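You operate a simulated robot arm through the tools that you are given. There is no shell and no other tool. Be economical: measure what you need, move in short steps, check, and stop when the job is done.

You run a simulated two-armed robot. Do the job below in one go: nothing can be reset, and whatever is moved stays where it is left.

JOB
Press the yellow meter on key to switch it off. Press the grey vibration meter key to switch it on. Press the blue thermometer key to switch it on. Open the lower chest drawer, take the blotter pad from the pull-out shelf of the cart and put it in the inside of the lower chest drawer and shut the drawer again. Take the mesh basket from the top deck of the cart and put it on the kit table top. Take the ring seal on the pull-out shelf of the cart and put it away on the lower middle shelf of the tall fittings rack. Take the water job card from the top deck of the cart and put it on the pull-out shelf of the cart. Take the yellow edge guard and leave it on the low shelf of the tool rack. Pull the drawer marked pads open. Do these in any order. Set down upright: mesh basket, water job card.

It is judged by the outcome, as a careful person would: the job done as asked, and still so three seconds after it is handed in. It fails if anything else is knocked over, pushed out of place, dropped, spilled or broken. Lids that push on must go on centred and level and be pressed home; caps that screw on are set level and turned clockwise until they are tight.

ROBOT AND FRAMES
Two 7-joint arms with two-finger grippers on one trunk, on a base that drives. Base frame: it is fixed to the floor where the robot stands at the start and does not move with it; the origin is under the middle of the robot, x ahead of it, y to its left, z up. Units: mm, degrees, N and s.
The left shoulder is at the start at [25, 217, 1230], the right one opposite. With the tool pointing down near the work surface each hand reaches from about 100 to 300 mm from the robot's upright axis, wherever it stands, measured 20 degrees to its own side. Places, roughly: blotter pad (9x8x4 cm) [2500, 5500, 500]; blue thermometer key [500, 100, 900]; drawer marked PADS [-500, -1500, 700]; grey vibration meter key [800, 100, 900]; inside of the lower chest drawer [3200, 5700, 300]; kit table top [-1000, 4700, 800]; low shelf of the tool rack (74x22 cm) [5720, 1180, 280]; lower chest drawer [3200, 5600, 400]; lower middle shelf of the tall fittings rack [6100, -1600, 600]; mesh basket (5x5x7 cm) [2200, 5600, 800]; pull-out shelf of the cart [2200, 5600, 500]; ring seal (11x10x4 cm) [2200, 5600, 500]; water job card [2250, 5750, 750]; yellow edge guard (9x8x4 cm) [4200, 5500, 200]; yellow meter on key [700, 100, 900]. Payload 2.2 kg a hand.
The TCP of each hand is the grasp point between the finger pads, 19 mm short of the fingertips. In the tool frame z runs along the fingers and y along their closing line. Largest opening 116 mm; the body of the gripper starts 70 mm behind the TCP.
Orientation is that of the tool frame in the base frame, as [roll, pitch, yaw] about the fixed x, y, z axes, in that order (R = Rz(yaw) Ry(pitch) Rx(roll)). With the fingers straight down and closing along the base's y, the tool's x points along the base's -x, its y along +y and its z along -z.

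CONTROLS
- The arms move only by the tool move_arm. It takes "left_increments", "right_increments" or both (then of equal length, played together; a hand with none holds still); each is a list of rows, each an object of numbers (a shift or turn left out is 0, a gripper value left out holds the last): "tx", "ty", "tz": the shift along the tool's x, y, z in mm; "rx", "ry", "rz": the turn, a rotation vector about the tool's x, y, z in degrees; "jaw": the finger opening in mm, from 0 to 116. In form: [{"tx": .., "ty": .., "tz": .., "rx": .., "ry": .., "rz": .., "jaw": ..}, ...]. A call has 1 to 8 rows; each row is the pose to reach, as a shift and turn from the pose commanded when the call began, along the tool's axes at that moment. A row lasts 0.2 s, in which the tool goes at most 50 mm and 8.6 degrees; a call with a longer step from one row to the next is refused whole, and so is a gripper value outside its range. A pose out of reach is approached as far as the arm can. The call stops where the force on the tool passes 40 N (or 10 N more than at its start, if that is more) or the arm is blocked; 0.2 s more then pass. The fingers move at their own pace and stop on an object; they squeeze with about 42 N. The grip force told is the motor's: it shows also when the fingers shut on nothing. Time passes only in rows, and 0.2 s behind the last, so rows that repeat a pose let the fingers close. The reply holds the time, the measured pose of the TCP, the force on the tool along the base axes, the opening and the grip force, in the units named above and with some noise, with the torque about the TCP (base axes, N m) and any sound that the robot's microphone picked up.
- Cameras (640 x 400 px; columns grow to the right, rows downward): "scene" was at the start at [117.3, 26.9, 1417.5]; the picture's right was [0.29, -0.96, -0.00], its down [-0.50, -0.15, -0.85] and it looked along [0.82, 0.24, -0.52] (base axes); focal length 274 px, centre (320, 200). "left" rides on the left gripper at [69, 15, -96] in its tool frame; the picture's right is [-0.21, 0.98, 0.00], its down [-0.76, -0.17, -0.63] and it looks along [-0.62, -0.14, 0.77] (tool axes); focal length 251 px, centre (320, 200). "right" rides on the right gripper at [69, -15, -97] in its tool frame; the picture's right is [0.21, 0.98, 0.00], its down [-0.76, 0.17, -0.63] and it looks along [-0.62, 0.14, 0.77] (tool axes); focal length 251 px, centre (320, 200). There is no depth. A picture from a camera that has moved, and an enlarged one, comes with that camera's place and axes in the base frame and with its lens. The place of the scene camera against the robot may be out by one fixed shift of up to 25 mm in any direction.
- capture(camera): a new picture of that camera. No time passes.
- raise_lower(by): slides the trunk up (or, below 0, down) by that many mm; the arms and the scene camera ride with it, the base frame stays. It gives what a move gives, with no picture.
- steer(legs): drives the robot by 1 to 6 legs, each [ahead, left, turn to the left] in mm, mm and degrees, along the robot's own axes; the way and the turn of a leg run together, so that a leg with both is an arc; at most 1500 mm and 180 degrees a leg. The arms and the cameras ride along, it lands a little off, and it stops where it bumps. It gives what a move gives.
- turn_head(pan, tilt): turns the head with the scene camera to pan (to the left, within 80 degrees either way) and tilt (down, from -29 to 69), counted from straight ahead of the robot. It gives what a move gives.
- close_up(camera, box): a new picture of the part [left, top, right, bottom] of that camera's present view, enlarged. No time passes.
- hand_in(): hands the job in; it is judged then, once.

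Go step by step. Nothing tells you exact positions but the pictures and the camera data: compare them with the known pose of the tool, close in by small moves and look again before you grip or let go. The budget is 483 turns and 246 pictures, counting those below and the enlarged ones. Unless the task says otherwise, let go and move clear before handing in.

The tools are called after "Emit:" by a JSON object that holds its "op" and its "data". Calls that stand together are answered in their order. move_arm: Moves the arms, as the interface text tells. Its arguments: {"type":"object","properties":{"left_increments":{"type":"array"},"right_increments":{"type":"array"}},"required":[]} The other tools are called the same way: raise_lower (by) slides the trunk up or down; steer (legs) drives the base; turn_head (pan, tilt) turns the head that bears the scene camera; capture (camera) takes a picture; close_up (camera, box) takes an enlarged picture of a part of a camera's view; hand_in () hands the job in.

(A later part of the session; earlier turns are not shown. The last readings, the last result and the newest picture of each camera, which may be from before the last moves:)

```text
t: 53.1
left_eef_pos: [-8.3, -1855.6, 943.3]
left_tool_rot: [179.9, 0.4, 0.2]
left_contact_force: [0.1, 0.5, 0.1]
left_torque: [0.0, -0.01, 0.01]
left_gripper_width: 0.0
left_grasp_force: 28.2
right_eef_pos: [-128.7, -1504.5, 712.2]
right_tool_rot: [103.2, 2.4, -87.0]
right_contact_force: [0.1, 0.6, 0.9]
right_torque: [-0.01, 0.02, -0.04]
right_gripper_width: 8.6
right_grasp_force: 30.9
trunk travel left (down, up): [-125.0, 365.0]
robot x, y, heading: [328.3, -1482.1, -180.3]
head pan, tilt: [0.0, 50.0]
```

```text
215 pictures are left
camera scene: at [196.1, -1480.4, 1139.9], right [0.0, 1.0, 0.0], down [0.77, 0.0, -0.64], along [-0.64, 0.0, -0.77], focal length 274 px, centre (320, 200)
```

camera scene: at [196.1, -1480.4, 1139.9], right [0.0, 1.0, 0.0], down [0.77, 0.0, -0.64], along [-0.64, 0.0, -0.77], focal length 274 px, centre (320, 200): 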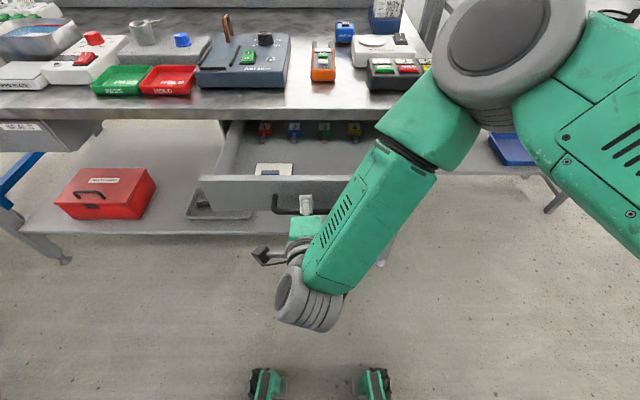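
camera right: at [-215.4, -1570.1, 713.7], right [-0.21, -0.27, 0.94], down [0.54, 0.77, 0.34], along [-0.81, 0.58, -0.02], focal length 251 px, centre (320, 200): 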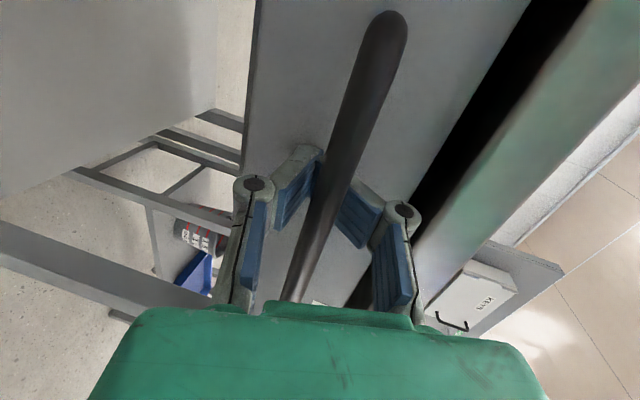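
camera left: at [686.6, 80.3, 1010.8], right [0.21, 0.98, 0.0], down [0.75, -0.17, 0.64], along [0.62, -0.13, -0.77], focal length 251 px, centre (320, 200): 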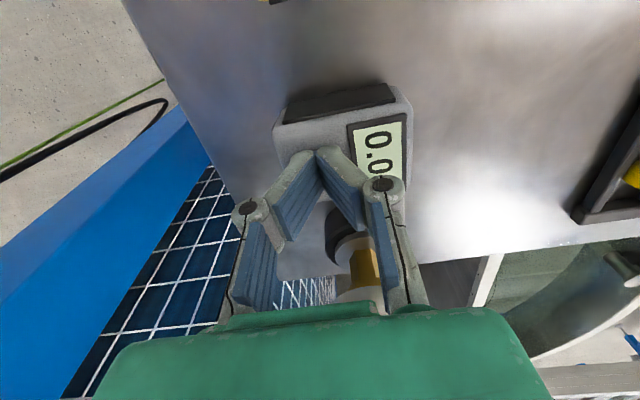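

The drawer came out about 190 mm and its contents show. I pull a little farther to see whether there is more travel.

Emit:
{"op": "move_arm", "data": {"right_increments": [{"tx": 2, "ty": -9, "tz": -39}, {"tx": 4, "ty": -18, "tz": -78}, {"tx": 5, "ty": -23, "tz": -100}]}}

```text
t: 53.9
left_eef_pos: [-7.5, -1855.3, 942.4]
left_tool_rot: [180.0, 0.5, 0.1]
left_contact_force: [0.5, -0.1, -0.6]
left_torque: [-0.03, -0.01, 0.01]
left_gripper_width: 0.0
left_grasp_force: 28.7
right_eef_pos: [-32.3, -1503.4, 713.7]
right_tool_rot: [103.4, 2.6, -87.1]
right_contact_force: [0.3, -0.5, -0.2]
right_torque: [0.01, 0.03, 0.0]
right_gripper_width: 8.3
right_grasp_force: 30.9
right hand out of reach, approached as far as the arm can: row 3
trunk travel left (down, up): [-125.0, 365.0]
robot x, y, heading: [332.0, -1477.6, -180.1]
head pan, tilt: [0.0, 50.0]
```

It is open about 285 mm, well open. I release the bar and back away with the base.

Emit:
{"op": "move_arm", "data": {"right_increments": [{"jaw": 50}, {"jaw": 50}, {"jaw": 50}]}}

Emit:
{"op": "steer", "data": {"legs": [[-450, 0, 0]]}}

Emit:
{"op": "capture", "data": {"camera": "scene"}}

```text
t: 54.7
left_eef_pos: [-7.0, -1854.5, 943.2]
left_tool_rot: [179.9, 0.4, 0.1]
left_contact_force: [-0.3, -0.1, 0.2]
left_torque: [-0.03, 0.01, 0.0]
left_gripper_width: 0.0
left_grasp_force: 28.6
right_eef_pos: [-33.3, -1503.3, 713.9]
right_tool_rot: [103.4, 2.4, -86.9]
right_contact_force: [0.2, 0.9, -1.1]
right_torque: [-0.04, 0.01, -0.05]
right_gripper_width: 49.5
right_grasp_force: 0.1
trunk travel left (down, up): [-125.0, 365.0]
robot x, y, heading: [331.0, -1477.9, -180.0]
head pan, tilt: [0.0, 50.0]
```

```text
t: 57.4
left_eef_pos: [448.6, -1854.1, 943.9]
left_tool_rot: [179.9, 0.5, 0.0]
left_contact_force: [0.8, 0.0, 0.1]
left_torque: [0.0, 0.04, 0.01]
left_gripper_width: 0.0
left_grasp_force: 28.3
right_eef_pos: [423.0, -1501.8, 714.5]
right_tool_rot: [103.4, 2.5, -87.2]
right_contact_force: [-0.1, 0.0, 0.2]
right_torque: [-0.02, -0.03, 0.01]
right_gripper_width: 50.0
right_grasp_force: 0.1
trunk travel left (down, up): [-125.0, 365.0]
robot x, y, heading: [782.4, -1475.8, 180.0]
head pan, tilt: [0.0, 50.0]
```

```text
214 pictures are left
camera scene: at [653.3, -1480.4, 1140.0], right [0.0, 1.0, 0.0], down [0.77, 0.0, -0.64], along [-0.64, 0.0, -0.77], focal length 274 px, centre (320, 200)
```

scene: 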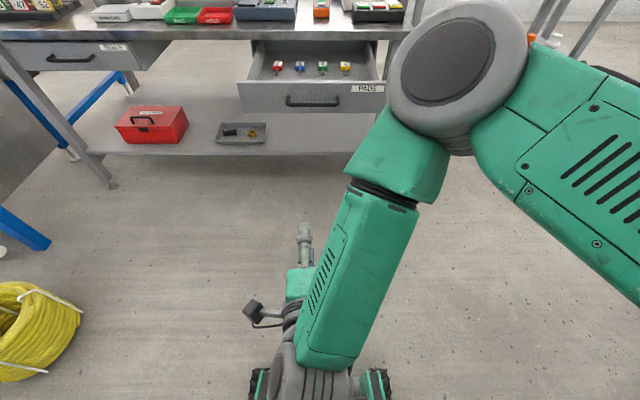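

The PADS drawer stands open. I fold the right hand back to pointing down and raise the trunk for travelling.

Emit:
{"op": "raise_lower", "data": {"by": 250}}

Emit:
{"op": "move_arm", "data": {"right_increments": [{"rx": 8, "ty": 20}, {"rx": 16, "ty": 40}, {"rx": 24, "ty": 60}, {"rx": 32, "ty": 80}, {"rx": 40, "ty": 90}, {"rx": 48, "ty": 100}, {"rx": 56, "ty": 110}, {"rx": 64, "ty": 110}]}}

Emit:
{"op": "move_arm", "data": {"right_increments": [{"rx": 8, "tx": -15}, {"rx": 12.5, "tx": -30}, {"rx": 12.5, "tx": -60}, {"rx": 12.5, "tx": -80}]}}

Emit:
{"op": "move_arm", "data": {"right_increments": [{"rz": -8, "jaw": 116}, {"rz": -16}, {"rz": -24}, {"rz": -32}, {"rz": -40}, {"rz": -48}, {"rz": -56}, {"rz": -64}]}}

Emit:
{"op": "move_arm", "data": {"left_increments": [{"jaw": 116}, {"jaw": 116}, {"jaw": 116}, {"jaw": 116}], "right_increments": [{"rz": -8}, {"rz": -16}, {"rz": -23}, {"rz": -23}]}}

Emit:
{"op": "turn_head", "data": {"pan": -70, "tilt": 20}}

Emit:
{"op": "capture", "data": {"camera": "scene"}}

```text
t: 60.0
left_eef_pos: [449.0, -1854.3, 1192.7]
left_tool_rot: [179.9, 0.5, 0.0]
left_contact_force: [-0.3, 0.0, -0.2]
left_torque: [0.01, 0.02, 0.02]
left_gripper_width: 0.0
left_grasp_force: 28.5
right_eef_pos: [423.9, -1501.1, 964.3]
right_tool_rot: [103.2, 2.4, -87.2]
right_contact_force: [-0.8, -0.2, -0.5]
right_torque: [0.01, 0.0, 0.0]
right_gripper_width: 50.1
right_grasp_force: 0.0
trunk travel left (down, up): [-375.0, 115.0]
robot x, y, heading: [783.2, -1480.5, 179.9]
head pan, tilt: [0.0, 50.0]
```

```text
t: 61.8
left_eef_pos: [449.3, -1855.4, 1193.6]
left_tool_rot: [179.9, 0.5, -0.1]
left_contact_force: [0.1, 0.2, -0.4]
left_torque: [0.03, -0.03, 0.0]
left_gripper_width: 0.1
left_grasp_force: 28.5
right_eef_pos: [398.2, -1508.1, 1071.3]
right_tool_rot: [167.4, 2.5, -87.1]
right_contact_force: [-0.3, -0.9, -0.3]
right_torque: [0.0, 0.01, -0.02]
right_gripper_width: 50.1
right_grasp_force: 0.0
trunk travel left (down, up): [-375.0, 115.0]
robot x, y, heading: [789.8, -1475.8, 180.0]
head pan, tilt: [0.0, 50.0]
```

```text
t: 62.8
left_eef_pos: [450.0, -1851.9, 1193.6]
left_tool_rot: [179.7, 0.5, -0.1]
left_contact_force: [0.3, 0.0, 0.0]
left_torque: [0.0, -0.02, 0.02]
left_gripper_width: 0.0
left_grasp_force: 28.5
right_eef_pos: [392.0, -1423.8, 1073.7]
right_tool_rot: [179.8, 2.2, -87.1]
right_contact_force: [0.4, 0.7, 0.2]
right_torque: [-0.02, 0.05, -0.03]
right_gripper_width: 50.1
right_grasp_force: 0.1
trunk travel left (down, up): [-375.0, 115.0]
robot x, y, heading: [786.0, -1477.5, 180.0]
head pan, tilt: [0.0, 50.0]
```

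```text
t: 64.6
left_eef_pos: [449.9, -1853.5, 1193.1]
left_tool_rot: [179.8, 0.5, -0.1]
left_contact_force: [0.6, 0.0, -0.5]
left_torque: [-0.03, 0.0, 0.0]
left_gripper_width: 0.1
left_grasp_force: 29.0
right_eef_pos: [393.7, -1427.8, 1073.8]
right_tool_rot: [-177.9, 1.2, -23.0]
right_contact_force: [0.4, -1.0, -0.7]
right_torque: [0.0, 0.04, -0.01]
right_gripper_width: 115.9
right_grasp_force: 0.1
trunk travel left (down, up): [-375.0, 115.0]
robot x, y, heading: [786.3, -1473.7, 179.9]
head pan, tilt: [0.0, 50.0]
```

```text
t: 65.6
left_eef_pos: [450.4, -1853.5, 1194.5]
left_tool_rot: [179.8, 0.4, 0.0]
left_contact_force: [0.8, 0.3, 0.5]
left_torque: [0.01, 0.0, -0.01]
left_gripper_width: 116.1
left_grasp_force: 0.0
right_eef_pos: [394.9, -1427.1, 1074.1]
right_tool_rot: [-177.7, 0.4, -0.1]
right_contact_force: [0.4, -0.5, -0.6]
right_torque: [-0.01, -0.01, 0.02]
right_gripper_width: 116.1
right_grasp_force: 0.2
trunk travel left (down, up): [-375.0, 115.0]
robot x, y, heading: [779.7, -1478.4, 179.9]
head pan, tilt: [0.0, 50.0]
```

```text
t: 67.0
left_eef_pos: [449.9, -1854.1, 1193.4]
left_tool_rot: [179.7, 0.5, -0.1]
left_contact_force: [0.4, -0.5, -0.8]
left_torque: [-0.01, -0.01, -0.01]
left_gripper_width: 116.0
left_grasp_force: 0.1
right_eef_pos: [394.1, -1427.5, 1075.2]
right_tool_rot: [-177.6, 0.3, -0.2]
right_contact_force: [-0.5, 0.3, 0.5]
right_torque: [0.01, -0.03, 0.01]
right_gripper_width: 116.2
right_grasp_force: 0.0
trunk travel left (down, up): [-375.0, 115.0]
robot x, y, heading: [788.0, -1479.1, 179.8]
head pan, tilt: [-70.0, 20.0]
```

```text
213 pictures are left
camera scene: at [696.4, -1391.6, 1435.6], right [0.94, 0.34, 0.0], down [0.12, -0.32, -0.94], along [-0.32, 0.88, -0.34], focal length 274 px, centre (320, 200)
```

scene: 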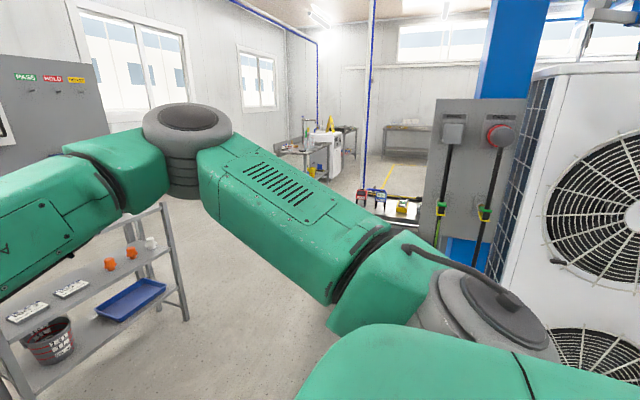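

I drive out of the bench corner toward (-300, -290), then turn to face +y and look ahead.

Emit:
{"op": "steer", "data": {"legs": [[543, -594, 0], [543, -594, 0], [0, 0, -90]]}}

Emit:
{"op": "turn_head", "data": {"pan": 0, "tilt": 25}}

Emit:
{"op": "capture", "data": {"camera": "scene"}}

```text
t: 78.9
left_eef_pos: [-658.0, 27.8, 1194.6]
left_tool_rot: [179.7, 0.7, -88.9]
left_contact_force: [0.2, 0.6, -0.7]
left_torque: [-0.01, 0.02, -0.01]
left_gripper_width: 116.0
left_grasp_force: 0.0
right_eef_pos: [-232.2, 92.1, 1075.3]
right_tool_rot: [-177.7, 0.3, -89.0]
right_contact_force: [0.0, -0.9, -0.2]
right_torque: [-0.01, 0.0, 0.04]
right_gripper_width: 116.0
right_grasp_force: 0.1
trunk travel left (down, up): [-375.0, 115.0]
robot x, y, heading: [-276.9, -299.3, 91.1]
head pan, tilt: [-70.0, 20.0]
```

```text
t: 80.3
left_eef_pos: [-658.6, 26.3, 1194.7]
left_tool_rot: [179.8, 0.7, -88.9]
left_contact_force: [0.1, -0.9, 0.6]
left_torque: [0.01, -0.03, -0.02]
left_gripper_width: 116.0
left_grasp_force: 0.0
right_eef_pos: [-234.2, 90.5, 1075.6]
right_tool_rot: [-177.6, 0.4, -89.0]
right_contact_force: [-0.1, 0.0, 0.2]
right_torque: [-0.01, 0.03, -0.01]
right_gripper_width: 115.9
right_grasp_force: 0.1
trunk travel left (down, up): [-375.0, 115.0]
robot x, y, heading: [-278.6, -300.4, 91.2]
head pan, tilt: [0.0, 25.0]
```

```text
212 pictures are left
camera scene: at [-292.8, -163.1, 1427.3], right [1.0, 0.02, 0.0], down [0.01, -0.43, -0.91], along [-0.02, 0.9, -0.43], focal length 274 px, centre (320, 200)
```

scene: 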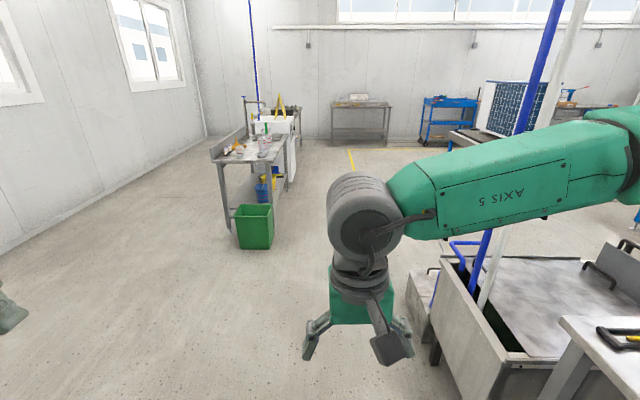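

The blue cart is far ahead to the right and the kit table ahead. I drive up the aisle at x≈-350 and then drift right.

Emit:
{"op": "steer", "data": {"legs": [[600, 80, -1], [1300, 0, 0], [1000, -500, 0]]}}

Emit:
{"op": "turn_head", "data": {"pan": -30, "tilt": 20}}

Emit:
{"op": "capture", "data": {"camera": "scene"}}

Emit:
{"op": "turn_head", "data": {"pan": 25, "tilt": 20}}

Emit:
{"op": "capture", "data": {"camera": "scene"}}

```text
t: 95.2
left_eef_pos: [-275.8, 2945.2, 1194.1]
left_tool_rot: [179.9, 0.8, -89.9]
left_contact_force: [0.3, -0.6, -0.7]
left_torque: [-0.02, 0.0, -0.03]
left_gripper_width: 116.0
left_grasp_force: 0.1
right_eef_pos: [150.1, 3002.5, 1075.8]
right_tool_rot: [-177.6, 0.5, -89.9]
right_contact_force: [0.2, -0.3, 0.8]
right_torque: [-0.01, 0.0, -0.01]
right_gripper_width: 115.9
right_grasp_force: 0.1
trunk travel left (down, up): [-375.0, 115.0]
robot x, y, heading: [98.9, 2619.9, 90.0]
head pan, tilt: [0.0, 25.0]
```

```text
t: 96.2
left_eef_pos: [-273.1, 2943.1, 1194.4]
left_tool_rot: [179.8, 0.5, -89.9]
left_contact_force: [-0.2, 0.2, -0.2]
left_torque: [0.0, 0.01, -0.02]
left_gripper_width: 116.0
left_grasp_force: 0.0
right_eef_pos: [153.3, 3001.8, 1075.9]
right_tool_rot: [-177.7, 0.6, -90.0]
right_contact_force: [0.2, -0.2, 0.8]
right_torque: [0.01, -0.01, -0.01]
right_gripper_width: 116.1
right_grasp_force: 0.1
trunk travel left (down, up): [-375.0, 115.0]
robot x, y, heading: [103.9, 2615.8, 90.2]
head pan, tilt: [-30.0, 20.0]
```

```text
211 pictures are left
camera scene: at [135.9, 2739.8, 1435.5], right [0.87, -0.5, 0.0], down [-0.17, -0.3, -0.94], along [0.47, 0.81, -0.34], focal length 274 px, centre (320, 200)
```

scene: 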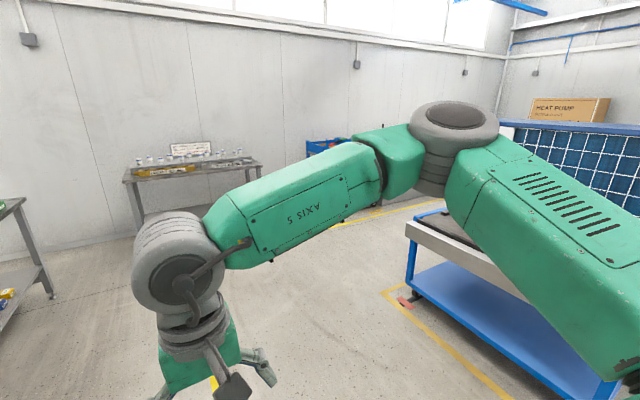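

```text
t: 97.4
left_eef_pos: [-274.2, 2944.3, 1193.7]
left_tool_rot: [179.8, 0.5, -90.0]
left_contact_force: [-0.3, -0.7, -0.1]
left_torque: [0.0, -0.02, -0.04]
left_gripper_width: 116.0
left_grasp_force: 0.1
right_eef_pos: [152.7, 3001.2, 1076.7]
right_tool_rot: [-177.6, 0.6, -90.0]
right_contact_force: [0.2, -0.3, -0.5]
right_torque: [0.0, 0.0, -0.02]
right_gripper_width: 115.9
right_grasp_force: 0.1
trunk travel left (down, up): [-375.0, 115.0]
robot x, y, heading: [102.7, 2618.4, 90.1]
head pan, tilt: [25.0, 20.0]
```

```text
210 pictures are left
camera scene: at [49.9, 2743.7, 1435.4], right [0.91, 0.42, 0.0], down [0.14, -0.31, -0.94], along [-0.4, 0.85, -0.34], focal length 274 px, centre (320, 200)
```

scene: 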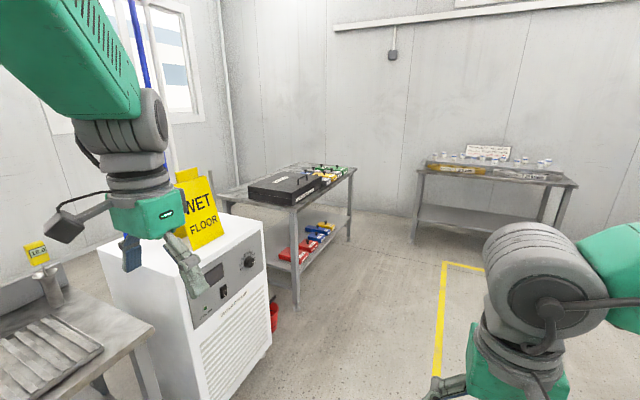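

The kit table stands ahead-left near (-1000, 4700) with a case on it; a solar trolley is at the right up to y≈4000. I tidy the right hand and drive to about (600, 4800).

Emit:
{"op": "move_arm", "data": {"right_increments": [{"ty": -40, "tz": -20}, {"ty": -80, "tz": -40}, {"ty": -120, "tz": -60}, {"ty": -160, "tz": -80}, {"ty": -190, "tz": -100}]}}

Emit:
{"op": "steer", "data": {"legs": [[1100, -200, 0], [1000, -300, 0]]}}

Emit:
{"op": "turn_head", "data": {"pan": -55, "tilt": 22}}

Emit:
{"op": "capture", "data": {"camera": "scene"}}

```text
t: 98.6
left_eef_pos: [-270.4, 2943.2, 1195.7]
left_tool_rot: [179.8, 0.7, -89.9]
left_contact_force: [0.2, 0.3, 0.9]
left_torque: [-0.02, 0.04, -0.01]
left_gripper_width: 116.1
left_grasp_force: 0.1
right_eef_pos: [337.1, 3000.5, 1184.3]
right_tool_rot: [-177.8, 0.5, -90.1]
right_contact_force: [0.4, 0.6, 0.1]
right_torque: [0.01, -0.02, 0.01]
right_gripper_width: 116.0
right_grasp_force: 0.0
trunk travel left (down, up): [-375.0, 115.0]
robot x, y, heading: [102.9, 2618.0, 90.0]
head pan, tilt: [25.0, 20.0]
```

```text
t: 109.2
left_eef_pos: [109.7, 5012.7, 1193.8]
left_tool_rot: [179.9, 0.6, -85.7]
left_contact_force: [0.2, 0.4, -0.7]
left_torque: [-0.02, 0.01, -0.01]
left_gripper_width: 115.7
left_grasp_force: 0.0
right_eef_pos: [713.0, 5114.4, 1184.0]
right_tool_rot: [-177.7, 0.6, -85.8]
right_contact_force: [-0.7, 0.3, 0.2]
right_torque: [-0.01, 0.01, -0.02]
right_gripper_width: 116.4
right_grasp_force: 0.1
trunk travel left (down, up): [-375.0, 115.0]
robot x, y, heading: [510.7, 4713.8, 94.2]
head pan, tilt: [25.0, 20.0]
```

```text
t: 110.7
left_eef_pos: [110.5, 5010.9, 1192.3]
left_tool_rot: [179.7, 0.2, -85.7]
left_contact_force: [0.1, 0.5, 1.1]
left_torque: [-0.03, -0.02, 0.03]
left_gripper_width: 116.0
left_grasp_force: 0.1
right_eef_pos: [713.6, 5111.8, 1184.6]
right_tool_rot: [-177.7, 0.8, -85.8]
right_contact_force: [-0.2, 0.1, 0.7]
right_torque: [0.01, -0.02, 0.0]
right_gripper_width: 116.0
right_grasp_force: 0.0
trunk travel left (down, up): [-375.0, 115.0]
robot x, y, heading: [505.9, 4714.1, 94.0]
head pan, tilt: [-55.0, 22.0]
```

```text
209 pictures are left
camera scene: at [565.7, 4814.9, 1432.3], right [0.63, -0.77, 0.0], down [-0.29, -0.24, -0.93], along [0.72, 0.59, -0.38], focal length 274 px, centre (320, 200)
```

scene: 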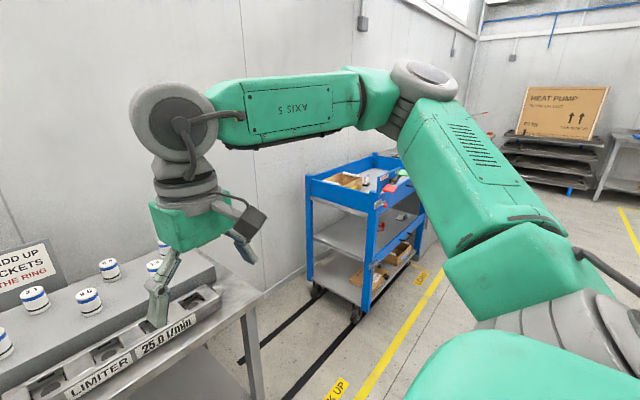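

The blue cart stands at about x 1810–2600, y 5480–5910, its long side facing me (-y). I square up and strafe right to stand in front of it.

Emit:
{"op": "steer", "data": {"legs": [[-60, 0, -4], [0, -750, 0], [0, -750, 0]]}}

Emit:
{"op": "turn_head", "data": {"pan": 0, "tilt": 30}}

Emit:
{"op": "capture", "data": {"camera": "scene"}}

Emit:
{"op": "turn_head", "data": {"pan": -60, "tilt": 30}}

Emit:
{"op": "capture", "data": {"camera": "scene"}}

```text
t: 119.0
left_eef_pos: [1584.2, 4968.6, 1178.5]
left_tool_rot: [-178.5, -0.3, -89.9]
left_contact_force: [-1.1, 0.1, -0.6]
left_torque: [0.0, -0.08, 0.03]
left_gripper_width: 115.9
left_grasp_force: 0.1
right_eef_pos: [2191.7, 5023.0, 1191.1]
right_tool_rot: [-176.0, 0.8, -90.0]
right_contact_force: [-0.8, -0.1, 0.5]
right_torque: [0.01, -0.15, 0.02]
right_gripper_width: 115.9
right_grasp_force: 0.1
trunk travel left (down, up): [-375.0, 115.0]
robot x, y, heading: [1989.9, 4644.5, 89.7]
head pan, tilt: [-55.0, 22.0]
```

```text
t: 120.2
left_eef_pos: [1671.9, 4966.8, 1202.3]
left_tool_rot: [177.5, -0.7, -90.1]
left_contact_force: [1.6, 0.8, 0.6]
left_torque: [0.0, 0.14, 0.01]
left_gripper_width: 115.8
left_grasp_force: 0.0
right_eef_pos: [2279.4, 5022.5, 1174.9]
right_tool_rot: [-179.8, 0.8, -90.3]
right_contact_force: [1.6, 0.2, 0.1]
right_torque: [-0.03, 0.19, 0.0]
right_gripper_width: 116.3
right_grasp_force: 0.0
trunk travel left (down, up): [-375.0, 115.0]
robot x, y, heading: [1995.6, 4647.0, 90.0]
head pan, tilt: [0.0, 30.0]
```

```text
208 pictures are left
camera scene: at [2033.9, 4775.7, 1418.5], right [1.0, -0.01, -0.03], down [-0.03, -0.5, -0.86], along [-0.01, 0.86, -0.5], focal length 274 px, centre (320, 200)
```

scene: 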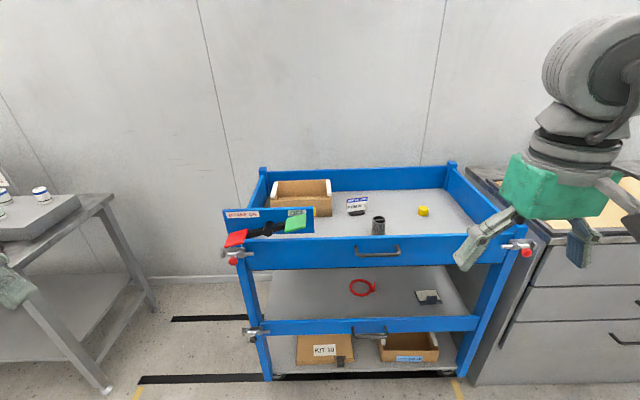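

```text
t: 121.5
left_eef_pos: [1572.6, 4968.5, 1178.9]
left_tool_rot: [-178.3, -0.3, -89.8]
left_contact_force: [-0.5, 0.3, -0.6]
left_torque: [0.02, -0.03, 0.03]
left_gripper_width: 115.7
left_grasp_force: 0.1
right_eef_pos: [2180.8, 5024.2, 1192.6]
right_tool_rot: [-175.9, 1.0, -89.6]
right_contact_force: [-1.8, 0.2, 0.7]
right_torque: [-0.06, -0.15, 0.03]
right_gripper_width: 116.1
right_grasp_force: 0.1
trunk travel left (down, up): [-375.0, 115.0]
robot x, y, heading: [1974.7, 4642.6, 90.0]
head pan, tilt: [-60.0, 30.0]
```

```text
207 pictures are left
camera scene: at [2007.3, 4732.3, 1421.2], right [0.5, -0.87, 0.02], down [-0.41, -0.25, -0.88], along [0.76, 0.43, -0.48], focal length 274 px, centre (320, 200)
```

scene: 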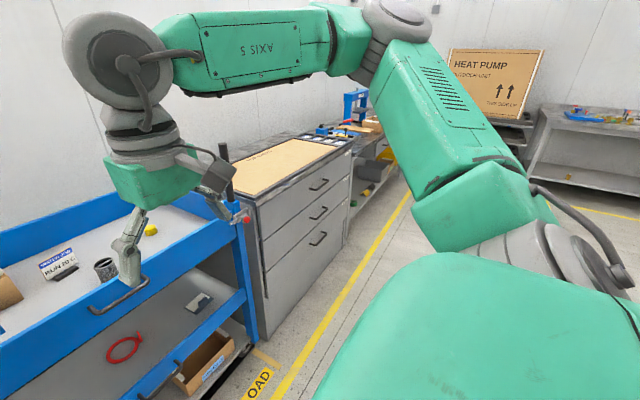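

The cart's top deck has the mesh basket (dark cylinder) and the water card, and its shelf below the ring seal and a grey pad. The body is swaying, so I let it settle and zoom.

Emit:
{"op": "turn_head", "data": {"pan": 0, "tilt": 35}}

Emit:
{"op": "move_arm", "data": {"left_increments": [{}, {}, {}, {}, {}, {}, {}, {}]}}

Emit:
{"op": "close_up", "data": {"camera": "scene", "box": [220, 130, 540, 330]}}

Emit:
{"op": "close_up", "data": {"camera": "scene", "box": [460, 130, 640, 400]}}

```text
t: 122.8
left_eef_pos: [1664.7, 4962.7, 1194.3]
left_tool_rot: [177.7, -1.9, -90.2]
left_contact_force: [1.0, 0.7, 0.3]
left_torque: [-0.03, 0.08, 0.02]
left_gripper_width: 115.7
left_grasp_force: 0.0
right_eef_pos: [2273.6, 5021.5, 1177.2]
right_tool_rot: [-179.6, 1.0, -90.2]
right_contact_force: [1.2, -0.2, 0.1]
right_torque: [-0.02, 0.09, -0.01]
right_gripper_width: 116.1
right_grasp_force: 0.0
trunk travel left (down, up): [-375.0, 115.0]
robot x, y, heading: [1999.2, 4642.7, 89.8]
head pan, tilt: [0.0, 35.0]
```

```text
t: 124.8
left_eef_pos: [1698.2, 4963.4, 1200.5]
left_tool_rot: [175.9, -2.3, -90.1]
left_contact_force: [1.9, 1.7, 2.1]
left_torque: [-0.11, 0.13, -0.02]
left_gripper_width: 116.1
left_grasp_force: 0.1
right_eef_pos: [2306.6, 5020.2, 1170.2]
right_tool_rot: [178.7, 0.8, -90.5]
right_contact_force: [2.5, 0.3, -0.1]
right_torque: [-0.01, 0.19, 0.01]
right_gripper_width: 115.9
right_grasp_force: 0.0
trunk travel left (down, up): [-375.0, 115.0]
robot x, y, heading: [2004.6, 4644.1, 89.8]
head pan, tilt: [0.0, 35.0]
stopped in row 8 (left hand): the arm was blocked; the commanded pose is now the measured one
```

```text
2.00 times, centred on (380, 230) of scene
camera zoom: at [2047.7, 4774.8, 1410.0], right [1.0, 0.0, -0.04], down [-0.04, -0.58, -0.82], along [-0.02, 0.82, -0.58], focal length 548 px, centre (200, 140)
```

zoom: 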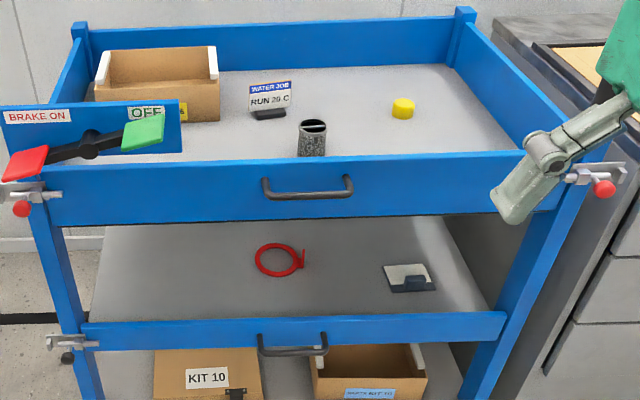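

```text
1.48 times, centred on (550, 265) of scene
camera zoom: at [2047.7, 4774.8, 1410.0], right [1.0, 0.0, -0.04], down [-0.04, -0.58, -0.82], along [-0.02, 0.82, -0.58], focal length 406 px, centre (-21, 104)
```

zoom: 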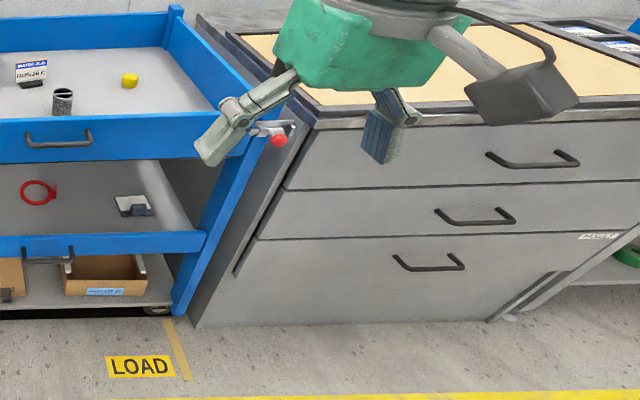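

The robot is rocking after the strafe; I wait for it to calm down.

Emit:
{"op": "move_arm", "data": {"right_increments": [{}, {}, {}, {}, {}, {}, {}, {}]}}

Emit:
{"op": "move_arm", "data": {"right_increments": [{}, {}, {}, {}, {}, {}, {}, {}]}}

Emit:
{"op": "move_arm", "data": {"right_increments": [{}]}}

```text
t: 126.8
left_eef_pos: [1651.3, 4960.2, 1184.4]
left_tool_rot: [178.2, -2.5, -90.1]
left_contact_force: [-1.7, -0.6, 0.7]
left_torque: [0.02, -0.05, -0.04]
left_gripper_width: 116.0
left_grasp_force: 0.1
right_eef_pos: [2261.0, 5018.3, 1183.0]
right_tool_rot: [-178.6, 1.0, -90.2]
right_contact_force: [-0.1, -0.8, 0.7]
right_torque: [-0.03, -0.06, -0.05]
right_gripper_width: 115.8
right_grasp_force: 0.1
trunk travel left (down, up): [-375.0, 115.0]
robot x, y, heading: [2007.3, 4646.9, 90.0]
head pan, tilt: [0.0, 35.0]
stopped in row 8 (right hand): the arm was blocked; the commanded pose is now the measured one
```

```text
t: 128.6
left_eef_pos: [1646.9, 4961.5, 1185.9]
left_tool_rot: [178.3, -2.2, -90.1]
left_contact_force: [-0.8, 0.2, 0.1]
left_torque: [0.0, -0.02, -0.02]
left_gripper_width: 116.0
left_grasp_force: 0.1
right_eef_pos: [2255.8, 5017.2, 1183.0]
right_tool_rot: [-178.6, 1.0, -90.3]
right_contact_force: [-0.1, -0.7, -0.1]
right_torque: [0.01, -0.02, 0.0]
right_gripper_width: 116.1
right_grasp_force: 0.1
trunk travel left (down, up): [-375.0, 115.0]
robot x, y, heading: [2005.3, 4640.1, 89.7]
head pan, tilt: [0.0, 35.0]
```

```text
t: 129.0
left_eef_pos: [1650.3, 4959.5, 1173.9]
left_tool_rot: [-179.8, -4.1, -89.6]
left_contact_force: [-1.0, 0.4, -0.4]
left_torque: [0.01, -0.09, 0.04]
left_gripper_width: 115.9
left_grasp_force: 0.0
right_eef_pos: [2260.2, 5016.3, 1183.7]
right_tool_rot: [-178.7, 1.0, -90.2]
right_contact_force: [-0.4, 0.2, 0.7]
right_torque: [0.01, -0.01, 0.03]
right_gripper_width: 116.1
right_grasp_force: 0.0
trunk travel left (down, up): [-375.0, 115.0]
robot x, y, heading: [2006.6, 4642.7, 89.8]
head pan, tilt: [0.0, 35.0]
```

It has settled. The chest face lies at y≈5450 and its lower drawer handle at about (3212, 5420, 382). I'll go there first to open that drawer, turning and driving forward rather than strafing.

Emit:
{"op": "steer", "data": {"legs": [[0, 0, -90], [1100, 0, 0], [0, 0, 90]]}}

Emit:
{"op": "raise_lower", "data": {"by": -370}}

Emit:
{"op": "turn_head", "data": {"pan": 0, "tilt": 45}}

Emit:
{"op": "capture", "data": {"camera": "scene"}}

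```text
t: 142.3
left_eef_pos: [2729.6, 4972.9, 1177.4]
left_tool_rot: [179.8, -2.4, -88.2]
left_contact_force: [-0.4, 0.8, 0.1]
left_torque: [0.01, 0.02, 0.02]
left_gripper_width: 116.2
left_grasp_force: 0.0
right_eef_pos: [3335.5, 5051.0, 1189.7]
right_tool_rot: [-177.1, 1.0, -88.1]
right_contact_force: [-1.4, -0.3, 0.0]
right_torque: [0.03, -0.14, 0.02]
right_gripper_width: 116.2
right_grasp_force: 0.0
trunk travel left (down, up): [-375.0, 115.0]
robot x, y, heading: [3118.7, 4664.1, 91.7]
head pan, tilt: [0.0, 35.0]
```

```text
t: 145.9
left_eef_pos: [2743.8, 4970.4, 811.3]
left_tool_rot: [179.0, -2.5, -88.0]
left_contact_force: [0.8, -0.4, -0.4]
left_torque: [-0.03, 0.06, 0.01]
left_gripper_width: 115.9
left_grasp_force: 0.1
right_eef_pos: [3350.0, 5047.5, 817.7]
right_tool_rot: [-178.0, 1.2, -88.1]
right_contact_force: [0.0, -0.6, 0.3]
right_torque: [0.02, -0.02, -0.02]
right_gripper_width: 116.0
right_grasp_force: 0.0
trunk travel left (down, up): [-5.0, 485.0]
robot x, y, heading: [3123.6, 4669.3, 91.6]
head pan, tilt: [0.0, 35.0]
```

```text
t: 146.7
left_eef_pos: [2734.1, 4970.0, 809.0]
left_tool_rot: [179.6, -2.4, -88.1]
left_contact_force: [-1.1, 0.3, -1.1]
left_torque: [-0.02, -0.07, 0.01]
left_gripper_width: 115.9
left_grasp_force: 0.0
right_eef_pos: [3339.7, 5047.5, 819.4]
right_tool_rot: [-177.4, 1.3, -88.0]
right_contact_force: [-0.4, 0.7, 0.5]
right_torque: [0.02, -0.08, -0.01]
right_gripper_width: 116.0
right_grasp_force: 0.1
trunk travel left (down, up): [-5.0, 485.0]
robot x, y, heading: [3115.9, 4666.1, 91.6]
head pan, tilt: [0.0, 45.0]
```

```text
204 pictures are left
camera scene: at [3083.3, 4790.6, 1026.8], right [1.0, 0.03, 0.02], down [0.04, -0.71, -0.71], along [-0.01, 0.71, -0.71], focal length 274 px, centre (320, 200)
```

scene: 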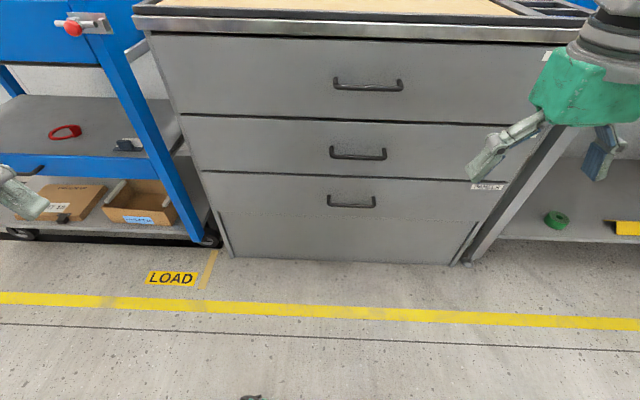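

Emit:
{"op": "close_up", "data": {"camera": "scene", "box": [190, 60, 540, 280]}}

```text
1.82 times, centred on (365, 170) of scene
camera zoom: at [3083.3, 4790.6, 1026.8], right [1.0, 0.03, 0.02], down [0.04, -0.71, -0.71], along [-0.01, 0.71, -0.71], focal length 498 px, centre (238, 254)
```

zoom: 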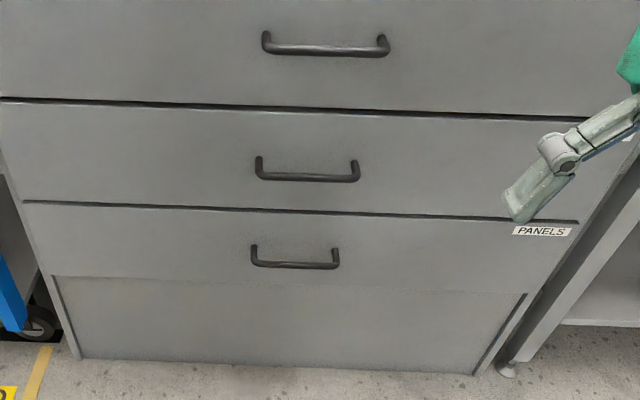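

The third handle is the lower drawer's. I turn the right hand 90° so it can grip the bar.

Emit:
{"op": "move_arm", "data": {"right_increments": [{"rz": 8, "jaw": 50}, {"rz": 16}, {"rz": 24}, {"rz": 32}, {"rz": 40}, {"rz": 48}, {"rz": 56}, {"rz": 64}]}}

Emit:
{"op": "move_arm", "data": {"right_increments": [{"rz": 8}, {"rz": 16}, {"rz": 24}, {"rz": 25}]}}

Emit:
{"op": "move_arm", "data": {"right_increments": [{"tx": 25, "tz": 40}, {"tx": 50, "tz": 75, "rx": -8}, {"tx": 75, "tz": 110, "rx": -16}, {"tx": 100, "tz": 150, "rx": -24}, {"tx": 125, "tz": 185, "rx": -32}, {"tx": 145, "tz": 220, "rx": -40}, {"tx": 160, "tz": 260, "rx": -48}, {"tx": 160, "tz": 300, "rx": -55}]}}

Emit:
{"op": "capture", "data": {"camera": "right"}}

Emit:
{"op": "capture", "data": {"camera": "scene"}}

```text
t: 148.4
left_eef_pos: [2764.6, 4973.0, 819.5]
left_tool_rot: [177.9, -2.1, -88.3]
left_contact_force: [1.3, 0.6, 0.7]
left_torque: [-0.01, 0.14, -0.04]
left_gripper_width: 116.0
left_grasp_force: 0.1
right_eef_pos: [3370.3, 5050.3, 811.3]
right_tool_rot: [179.3, 1.4, -152.5]
right_contact_force: [1.3, 0.0, 0.0]
right_torque: [0.0, 0.16, -0.01]
right_gripper_width: 50.1
right_grasp_force: 0.0
trunk travel left (down, up): [-5.0, 485.0]
robot x, y, heading: [3126.6, 4673.0, 91.6]
head pan, tilt: [0.0, 45.0]
```

```text
t: 149.4
left_eef_pos: [2737.2, 4970.2, 810.4]
left_tool_rot: [179.5, -2.2, -88.2]
left_contact_force: [-0.7, -0.4, 0.0]
left_torque: [0.0, -0.05, 0.01]
left_gripper_width: 115.8
left_grasp_force: 0.0
right_eef_pos: [3340.1, 5049.1, 818.4]
right_tool_rot: [178.8, 2.5, -177.2]
right_contact_force: [-0.2, 0.1, 0.4]
right_torque: [-0.01, -0.03, 0.0]
right_gripper_width: 49.9
right_grasp_force: 0.2
trunk travel left (down, up): [-5.0, 485.0]
robot x, y, heading: [3115.3, 4669.5, 91.6]
head pan, tilt: [0.0, 45.0]
```

```text
t: 151.2
left_eef_pos: [2743.8, 4971.0, 813.7]
left_tool_rot: [179.2, -2.2, -88.3]
left_contact_force: [0.4, -0.1, 0.0]
left_torque: [0.03, 0.01, 0.0]
left_gripper_width: 116.3
left_grasp_force: 0.1
right_eef_pos: [3200.7, 5047.8, 513.0]
right_tool_rot: [123.8, 2.0, -177.0]
right_contact_force: [-0.3, 0.2, -0.3]
right_torque: [-0.02, 0.01, 0.0]
right_gripper_width: 49.8
right_grasp_force: 0.1
trunk travel left (down, up): [-5.0, 485.0]
robot x, y, heading: [3119.7, 4671.7, 91.8]
head pan, tilt: [0.0, 45.0]
```

```text
202 pictures are left
camera right: at [3135.3, 4953.7, 549.5], right [-0.27, 0.53, 0.81], down [0.76, -0.4, 0.51], along [0.59, 0.75, -0.29], focal length 251 px, centre (320, 200)
```

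right: 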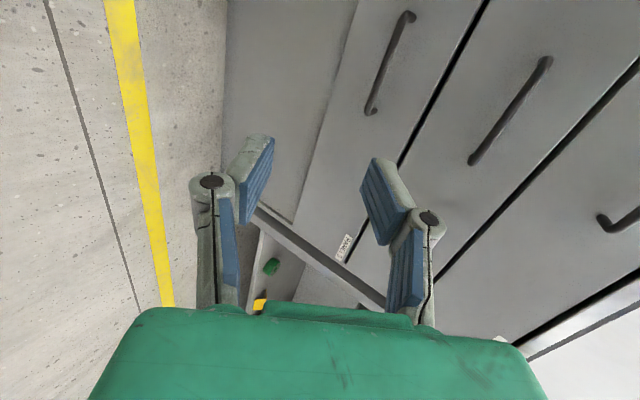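

```text
201 pictures are left
camera scene: at [3099.0, 4792.3, 1026.7], right [1.0, 0.03, 0.01], down [0.03, -0.71, -0.7], along [-0.02, 0.7, -0.71], focal length 274 px, centre (320, 200)
```

scene: 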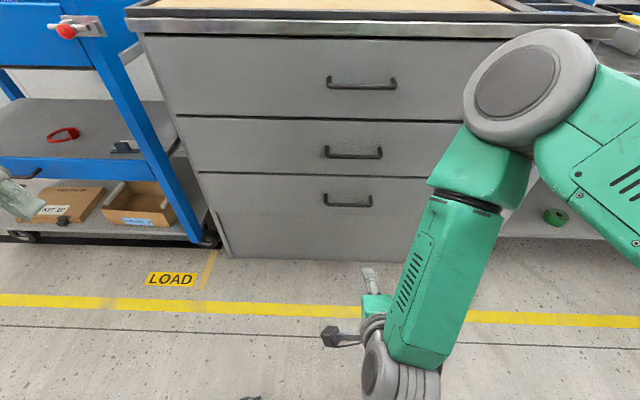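

The hand sees the lower handle bar around z≈406, x 3110–3256. I drive the base 180 mm closer.

Emit:
{"op": "steer", "data": {"legs": [[180, 0, -1.5]]}}

Emit:
{"op": "move_arm", "data": {"right_increments": [{"ty": -15, "tz": 10, "rx": -7}, {"ty": -30, "tz": 25, "rx": -14}, {"ty": -50, "tz": 35, "rx": -18}, {"ty": -62, "tz": 45, "rx": -18}, {"ty": -62, "tz": 45, "rx": -18}]}}

Emit:
{"op": "capture", "data": {"camera": "right"}}

```text
t: 152.8
left_eef_pos: [2748.8, 5163.6, 812.9]
left_tool_rot: [179.0, -2.3, -89.7]
left_contact_force: [0.3, 0.2, -0.4]
left_torque: [-0.02, 0.01, -0.01]
left_gripper_width: 116.0
left_grasp_force: 0.0
right_eef_pos: [3209.2, 5228.9, 513.0]
right_tool_rot: [123.8, 2.1, -178.7]
right_contact_force: [0.3, 0.2, -0.1]
right_torque: [0.01, -0.01, 0.04]
right_gripper_width: 49.7
right_grasp_force: 0.1
trunk travel left (down, up): [-5.0, 485.0]
robot x, y, heading: [3118.8, 4847.8, 90.1]
head pan, tilt: [0.0, 45.0]
```

```text
t: 154.0
left_eef_pos: [2751.7, 5161.6, 814.4]
left_tool_rot: [178.9, -2.1, -89.7]
left_contact_force: [-0.6, 0.5, 0.3]
left_torque: [0.06, 0.01, -0.02]
left_gripper_width: 115.8
left_grasp_force: 0.1
right_eef_pos: [3211.2, 5230.8, 435.8]
right_tool_rot: [105.7, 1.9, -178.7]
right_contact_force: [0.0, 1.5, 0.0]
right_torque: [-0.01, 0.02, 0.02]
right_gripper_width: 50.0
right_grasp_force: 0.0
trunk travel left (down, up): [-5.0, 485.0]
robot x, y, heading: [3117.6, 4854.1, 90.2]
head pan, tilt: [0.0, 45.0]
```

```text
200 pictures are left
camera right: at [3145.3, 5129.5, 443.9], right [-0.25, 0.26, 0.93], down [0.76, -0.55, 0.36], along [0.6, 0.8, -0.06], focal length 251 px, centre (320, 200)
```

right: 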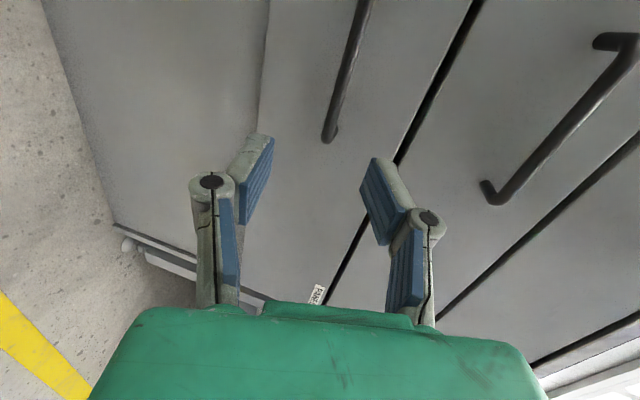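

The two hand views put the bar's right end at about (3249, 5382, 415). I advance most of the way and check again.

Emit:
{"op": "move_arm", "data": {"right_increments": [{"tx": 10, "ty": 6, "tz": 35}, {"tx": 20, "ty": 10, "tz": 70}, {"tx": 28, "ty": 13, "tz": 100}, {"tx": 28, "ty": 13, "tz": 100}, {"tx": 28, "ty": 13, "tz": 100}]}}

Emit:
{"op": "capture", "data": {"camera": "right"}}

```text
t: 155.2
left_eef_pos: [2751.9, 5162.0, 813.8]
left_tool_rot: [178.9, -2.1, -89.7]
left_contact_force: [-0.2, 0.1, 0.1]
left_torque: [0.0, 0.01, -0.04]
left_gripper_width: 115.8
left_grasp_force: 0.1
right_eef_pos: [3182.2, 5326.7, 419.2]
right_tool_rot: [105.7, 1.8, -178.7]
right_contact_force: [0.9, -0.7, -0.4]
right_torque: [0.03, 0.02, 0.0]
right_gripper_width: 49.9
right_grasp_force: 0.0
trunk travel left (down, up): [-5.0, 485.0]
robot x, y, heading: [3120.9, 4852.0, 90.2]
head pan, tilt: [0.0, 45.0]
```

```text
199 pictures are left
camera right: at [3115.4, 5226.8, 426.7], right [-0.25, 0.26, 0.93], down [0.76, -0.55, 0.36], along [0.6, 0.8, -0.06], focal length 251 px, centre (320, 200)
```

right: 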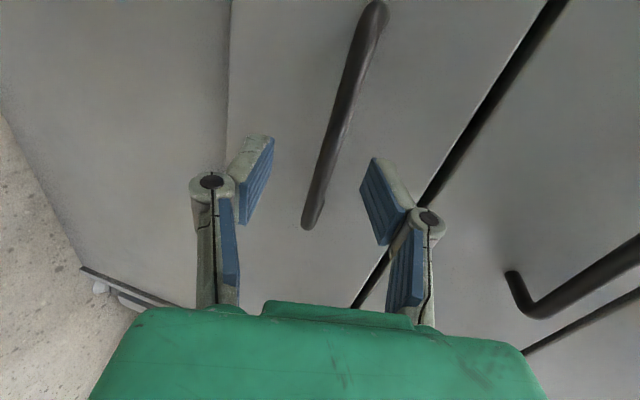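

The bar lies dead between the fingers at y≈5376, z≈415. I advance and close.

Emit:
{"op": "move_arm", "data": {"right_increments": [{"ty": 4, "tz": 20}, {"ty": 9, "tz": 44}, {"ty": 9, "tz": 44, "jaw": 0}, {"ty": 9, "tz": 44, "jaw": 0}, {"ty": 9, "tz": 44, "jaw": 0}]}}

Emit:
{"op": "capture", "data": {"camera": "right"}}

```text
t: 156.4
left_eef_pos: [2752.3, 5163.8, 812.9]
left_tool_rot: [178.9, -2.5, -89.8]
left_contact_force: [-1.3, 0.1, 0.8]
left_torque: [0.02, 0.03, 0.0]
left_gripper_width: 115.9
left_grasp_force: 0.0
right_eef_pos: [3180.1, 5374.0, 415.9]
right_tool_rot: [106.0, 1.9, -178.7]
right_contact_force: [-1.8, 0.9, -24.3]
right_torque: [-0.02, 0.85, -0.55]
right_gripper_width: 6.2
right_grasp_force: 31.2
trunk travel left (down, up): [-5.0, 485.0]
robot x, y, heading: [3114.2, 4852.5, 90.1]
head pan, tilt: [0.0, 45.0]
```

```text
198 pictures are left
camera right: at [3113.3, 5271.9, 422.1], right [-0.25, 0.26, 0.93], down [0.76, -0.54, 0.36], along [0.6, 0.8, -0.06], focal length 251 px, centre (320, 200)
```

right: 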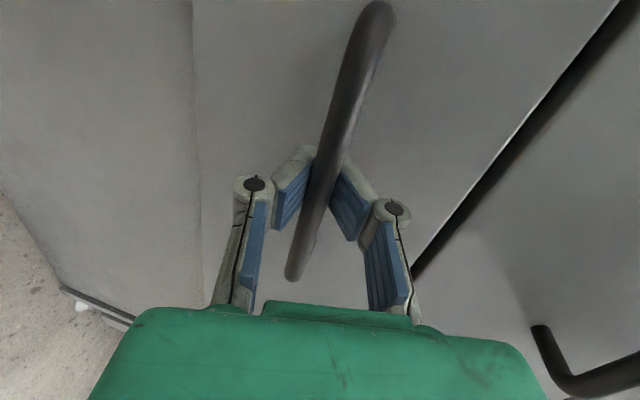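

Gripped. I pull by driving the base straight back 150 mm first.

Emit:
{"op": "steer", "data": {"legs": [[-150, 0, 0]]}}

Emit:
{"op": "capture", "data": {"camera": "scene"}}

```text
t: 157.8
left_eef_pos: [2751.8, 5008.6, 812.1]
left_tool_rot: [178.9, -2.4, -89.7]
left_contact_force: [0.3, 0.2, -0.5]
left_torque: [0.01, -0.01, 0.0]
left_gripper_width: 116.0
left_grasp_force: 0.1
right_eef_pos: [3179.4, 5219.7, 413.0]
right_tool_rot: [106.1, 1.9, -178.4]
right_contact_force: [-3.8, -0.3, -33.5]
right_torque: [0.07, 0.81, -0.03]
right_gripper_width: 5.9
right_grasp_force: 31.3
trunk travel left (down, up): [-5.0, 485.0]
robot x, y, heading: [3119.3, 4697.9, 90.1]
head pan, tilt: [0.0, 45.0]
```

```text
197 pictures are left
camera scene: at [3105.1, 4824.2, 1026.1], right [1.0, 0.0, 0.0], down [0.0, -0.71, -0.7], along [0.0, 0.7, -0.71], focal length 274 px, centre (320, 200)
```

scene: 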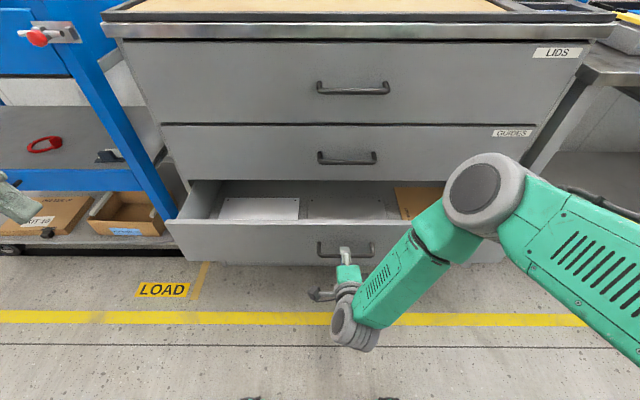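

The drawer is half open with free middle space. I pull another 140 mm.

Emit:
{"op": "steer", "data": {"legs": [[-140, 0, 0]]}}

Emit:
{"op": "move_arm", "data": {"right_increments": [{"jaw": 20}, {"jaw": 50}, {"jaw": 50}]}}

Emit:
{"op": "capture", "data": {"camera": "scene"}}

Emit:
{"op": "capture", "data": {"camera": "right"}}

```text
t: 159.1
left_eef_pos: [2752.4, 4862.5, 809.8]
left_tool_rot: [178.9, -3.0, -89.7]
left_contact_force: [-0.2, -0.7, 0.5]
left_torque: [0.03, 0.01, 0.01]
left_gripper_width: 116.1
left_grasp_force: 0.0
right_eef_pos: [3179.4, 5074.3, 413.6]
right_tool_rot: [106.3, 1.7, -178.2]
right_contact_force: [-7.9, -2.2, -36.6]
right_torque: [0.03, 0.88, -0.09]
right_gripper_width: 5.9
right_grasp_force: 31.0
trunk travel left (down, up): [-5.0, 485.0]
robot x, y, heading: [3120.6, 4555.1, 90.2]
head pan, tilt: [0.0, 45.0]
```

```text
t: 159.9
left_eef_pos: [2752.6, 4857.3, 810.6]
left_tool_rot: [178.8, -3.0, -89.8]
left_contact_force: [0.4, 0.6, -0.1]
left_torque: [0.03, -0.01, 0.0]
left_gripper_width: 116.2
left_grasp_force: 0.0
right_eef_pos: [3179.9, 5070.5, 417.5]
right_tool_rot: [106.0, 1.8, -178.2]
right_contact_force: [0.5, 0.1, 0.3]
right_torque: [-0.01, -0.03, 0.02]
right_gripper_width: 50.0
right_grasp_force: 0.0
trunk travel left (down, up): [-5.0, 485.0]
robot x, y, heading: [3118.8, 4557.6, 90.2]
head pan, tilt: [0.0, 45.0]
```

```text
196 pictures are left
camera scene: at [3105.6, 4678.3, 1026.8], right [1.0, 0.0, 0.0], down [0.0, -0.71, -0.7], along [0.0, 0.7, -0.71], focal length 274 px, centre (320, 200)
```

scene: 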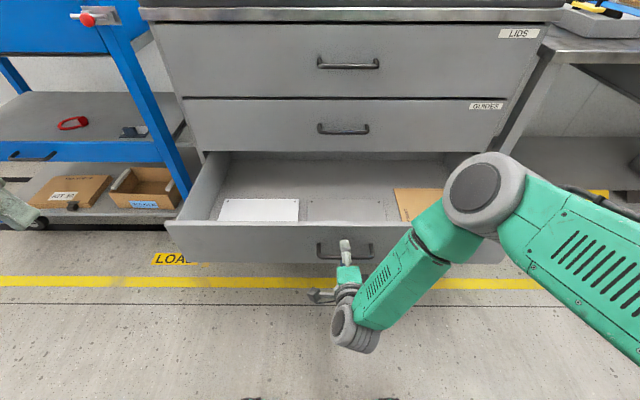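

```text
195 pictures are left
camera right: at [3113.6, 4970.5, 425.5], right [-0.25, 0.26, 0.93], down [0.76, -0.54, 0.36], along [0.6, 0.8, -0.06], focal length 251 px, centre (320, 200)
```

right: 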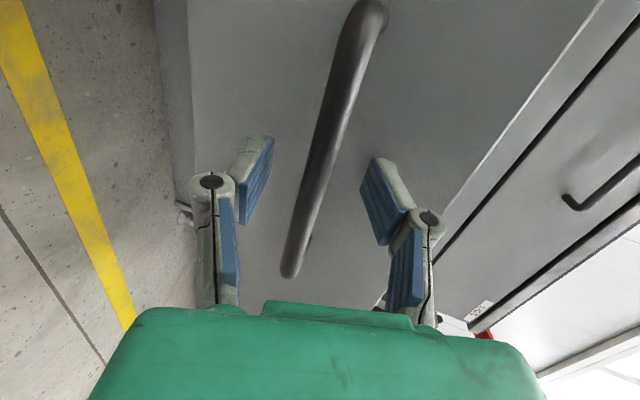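

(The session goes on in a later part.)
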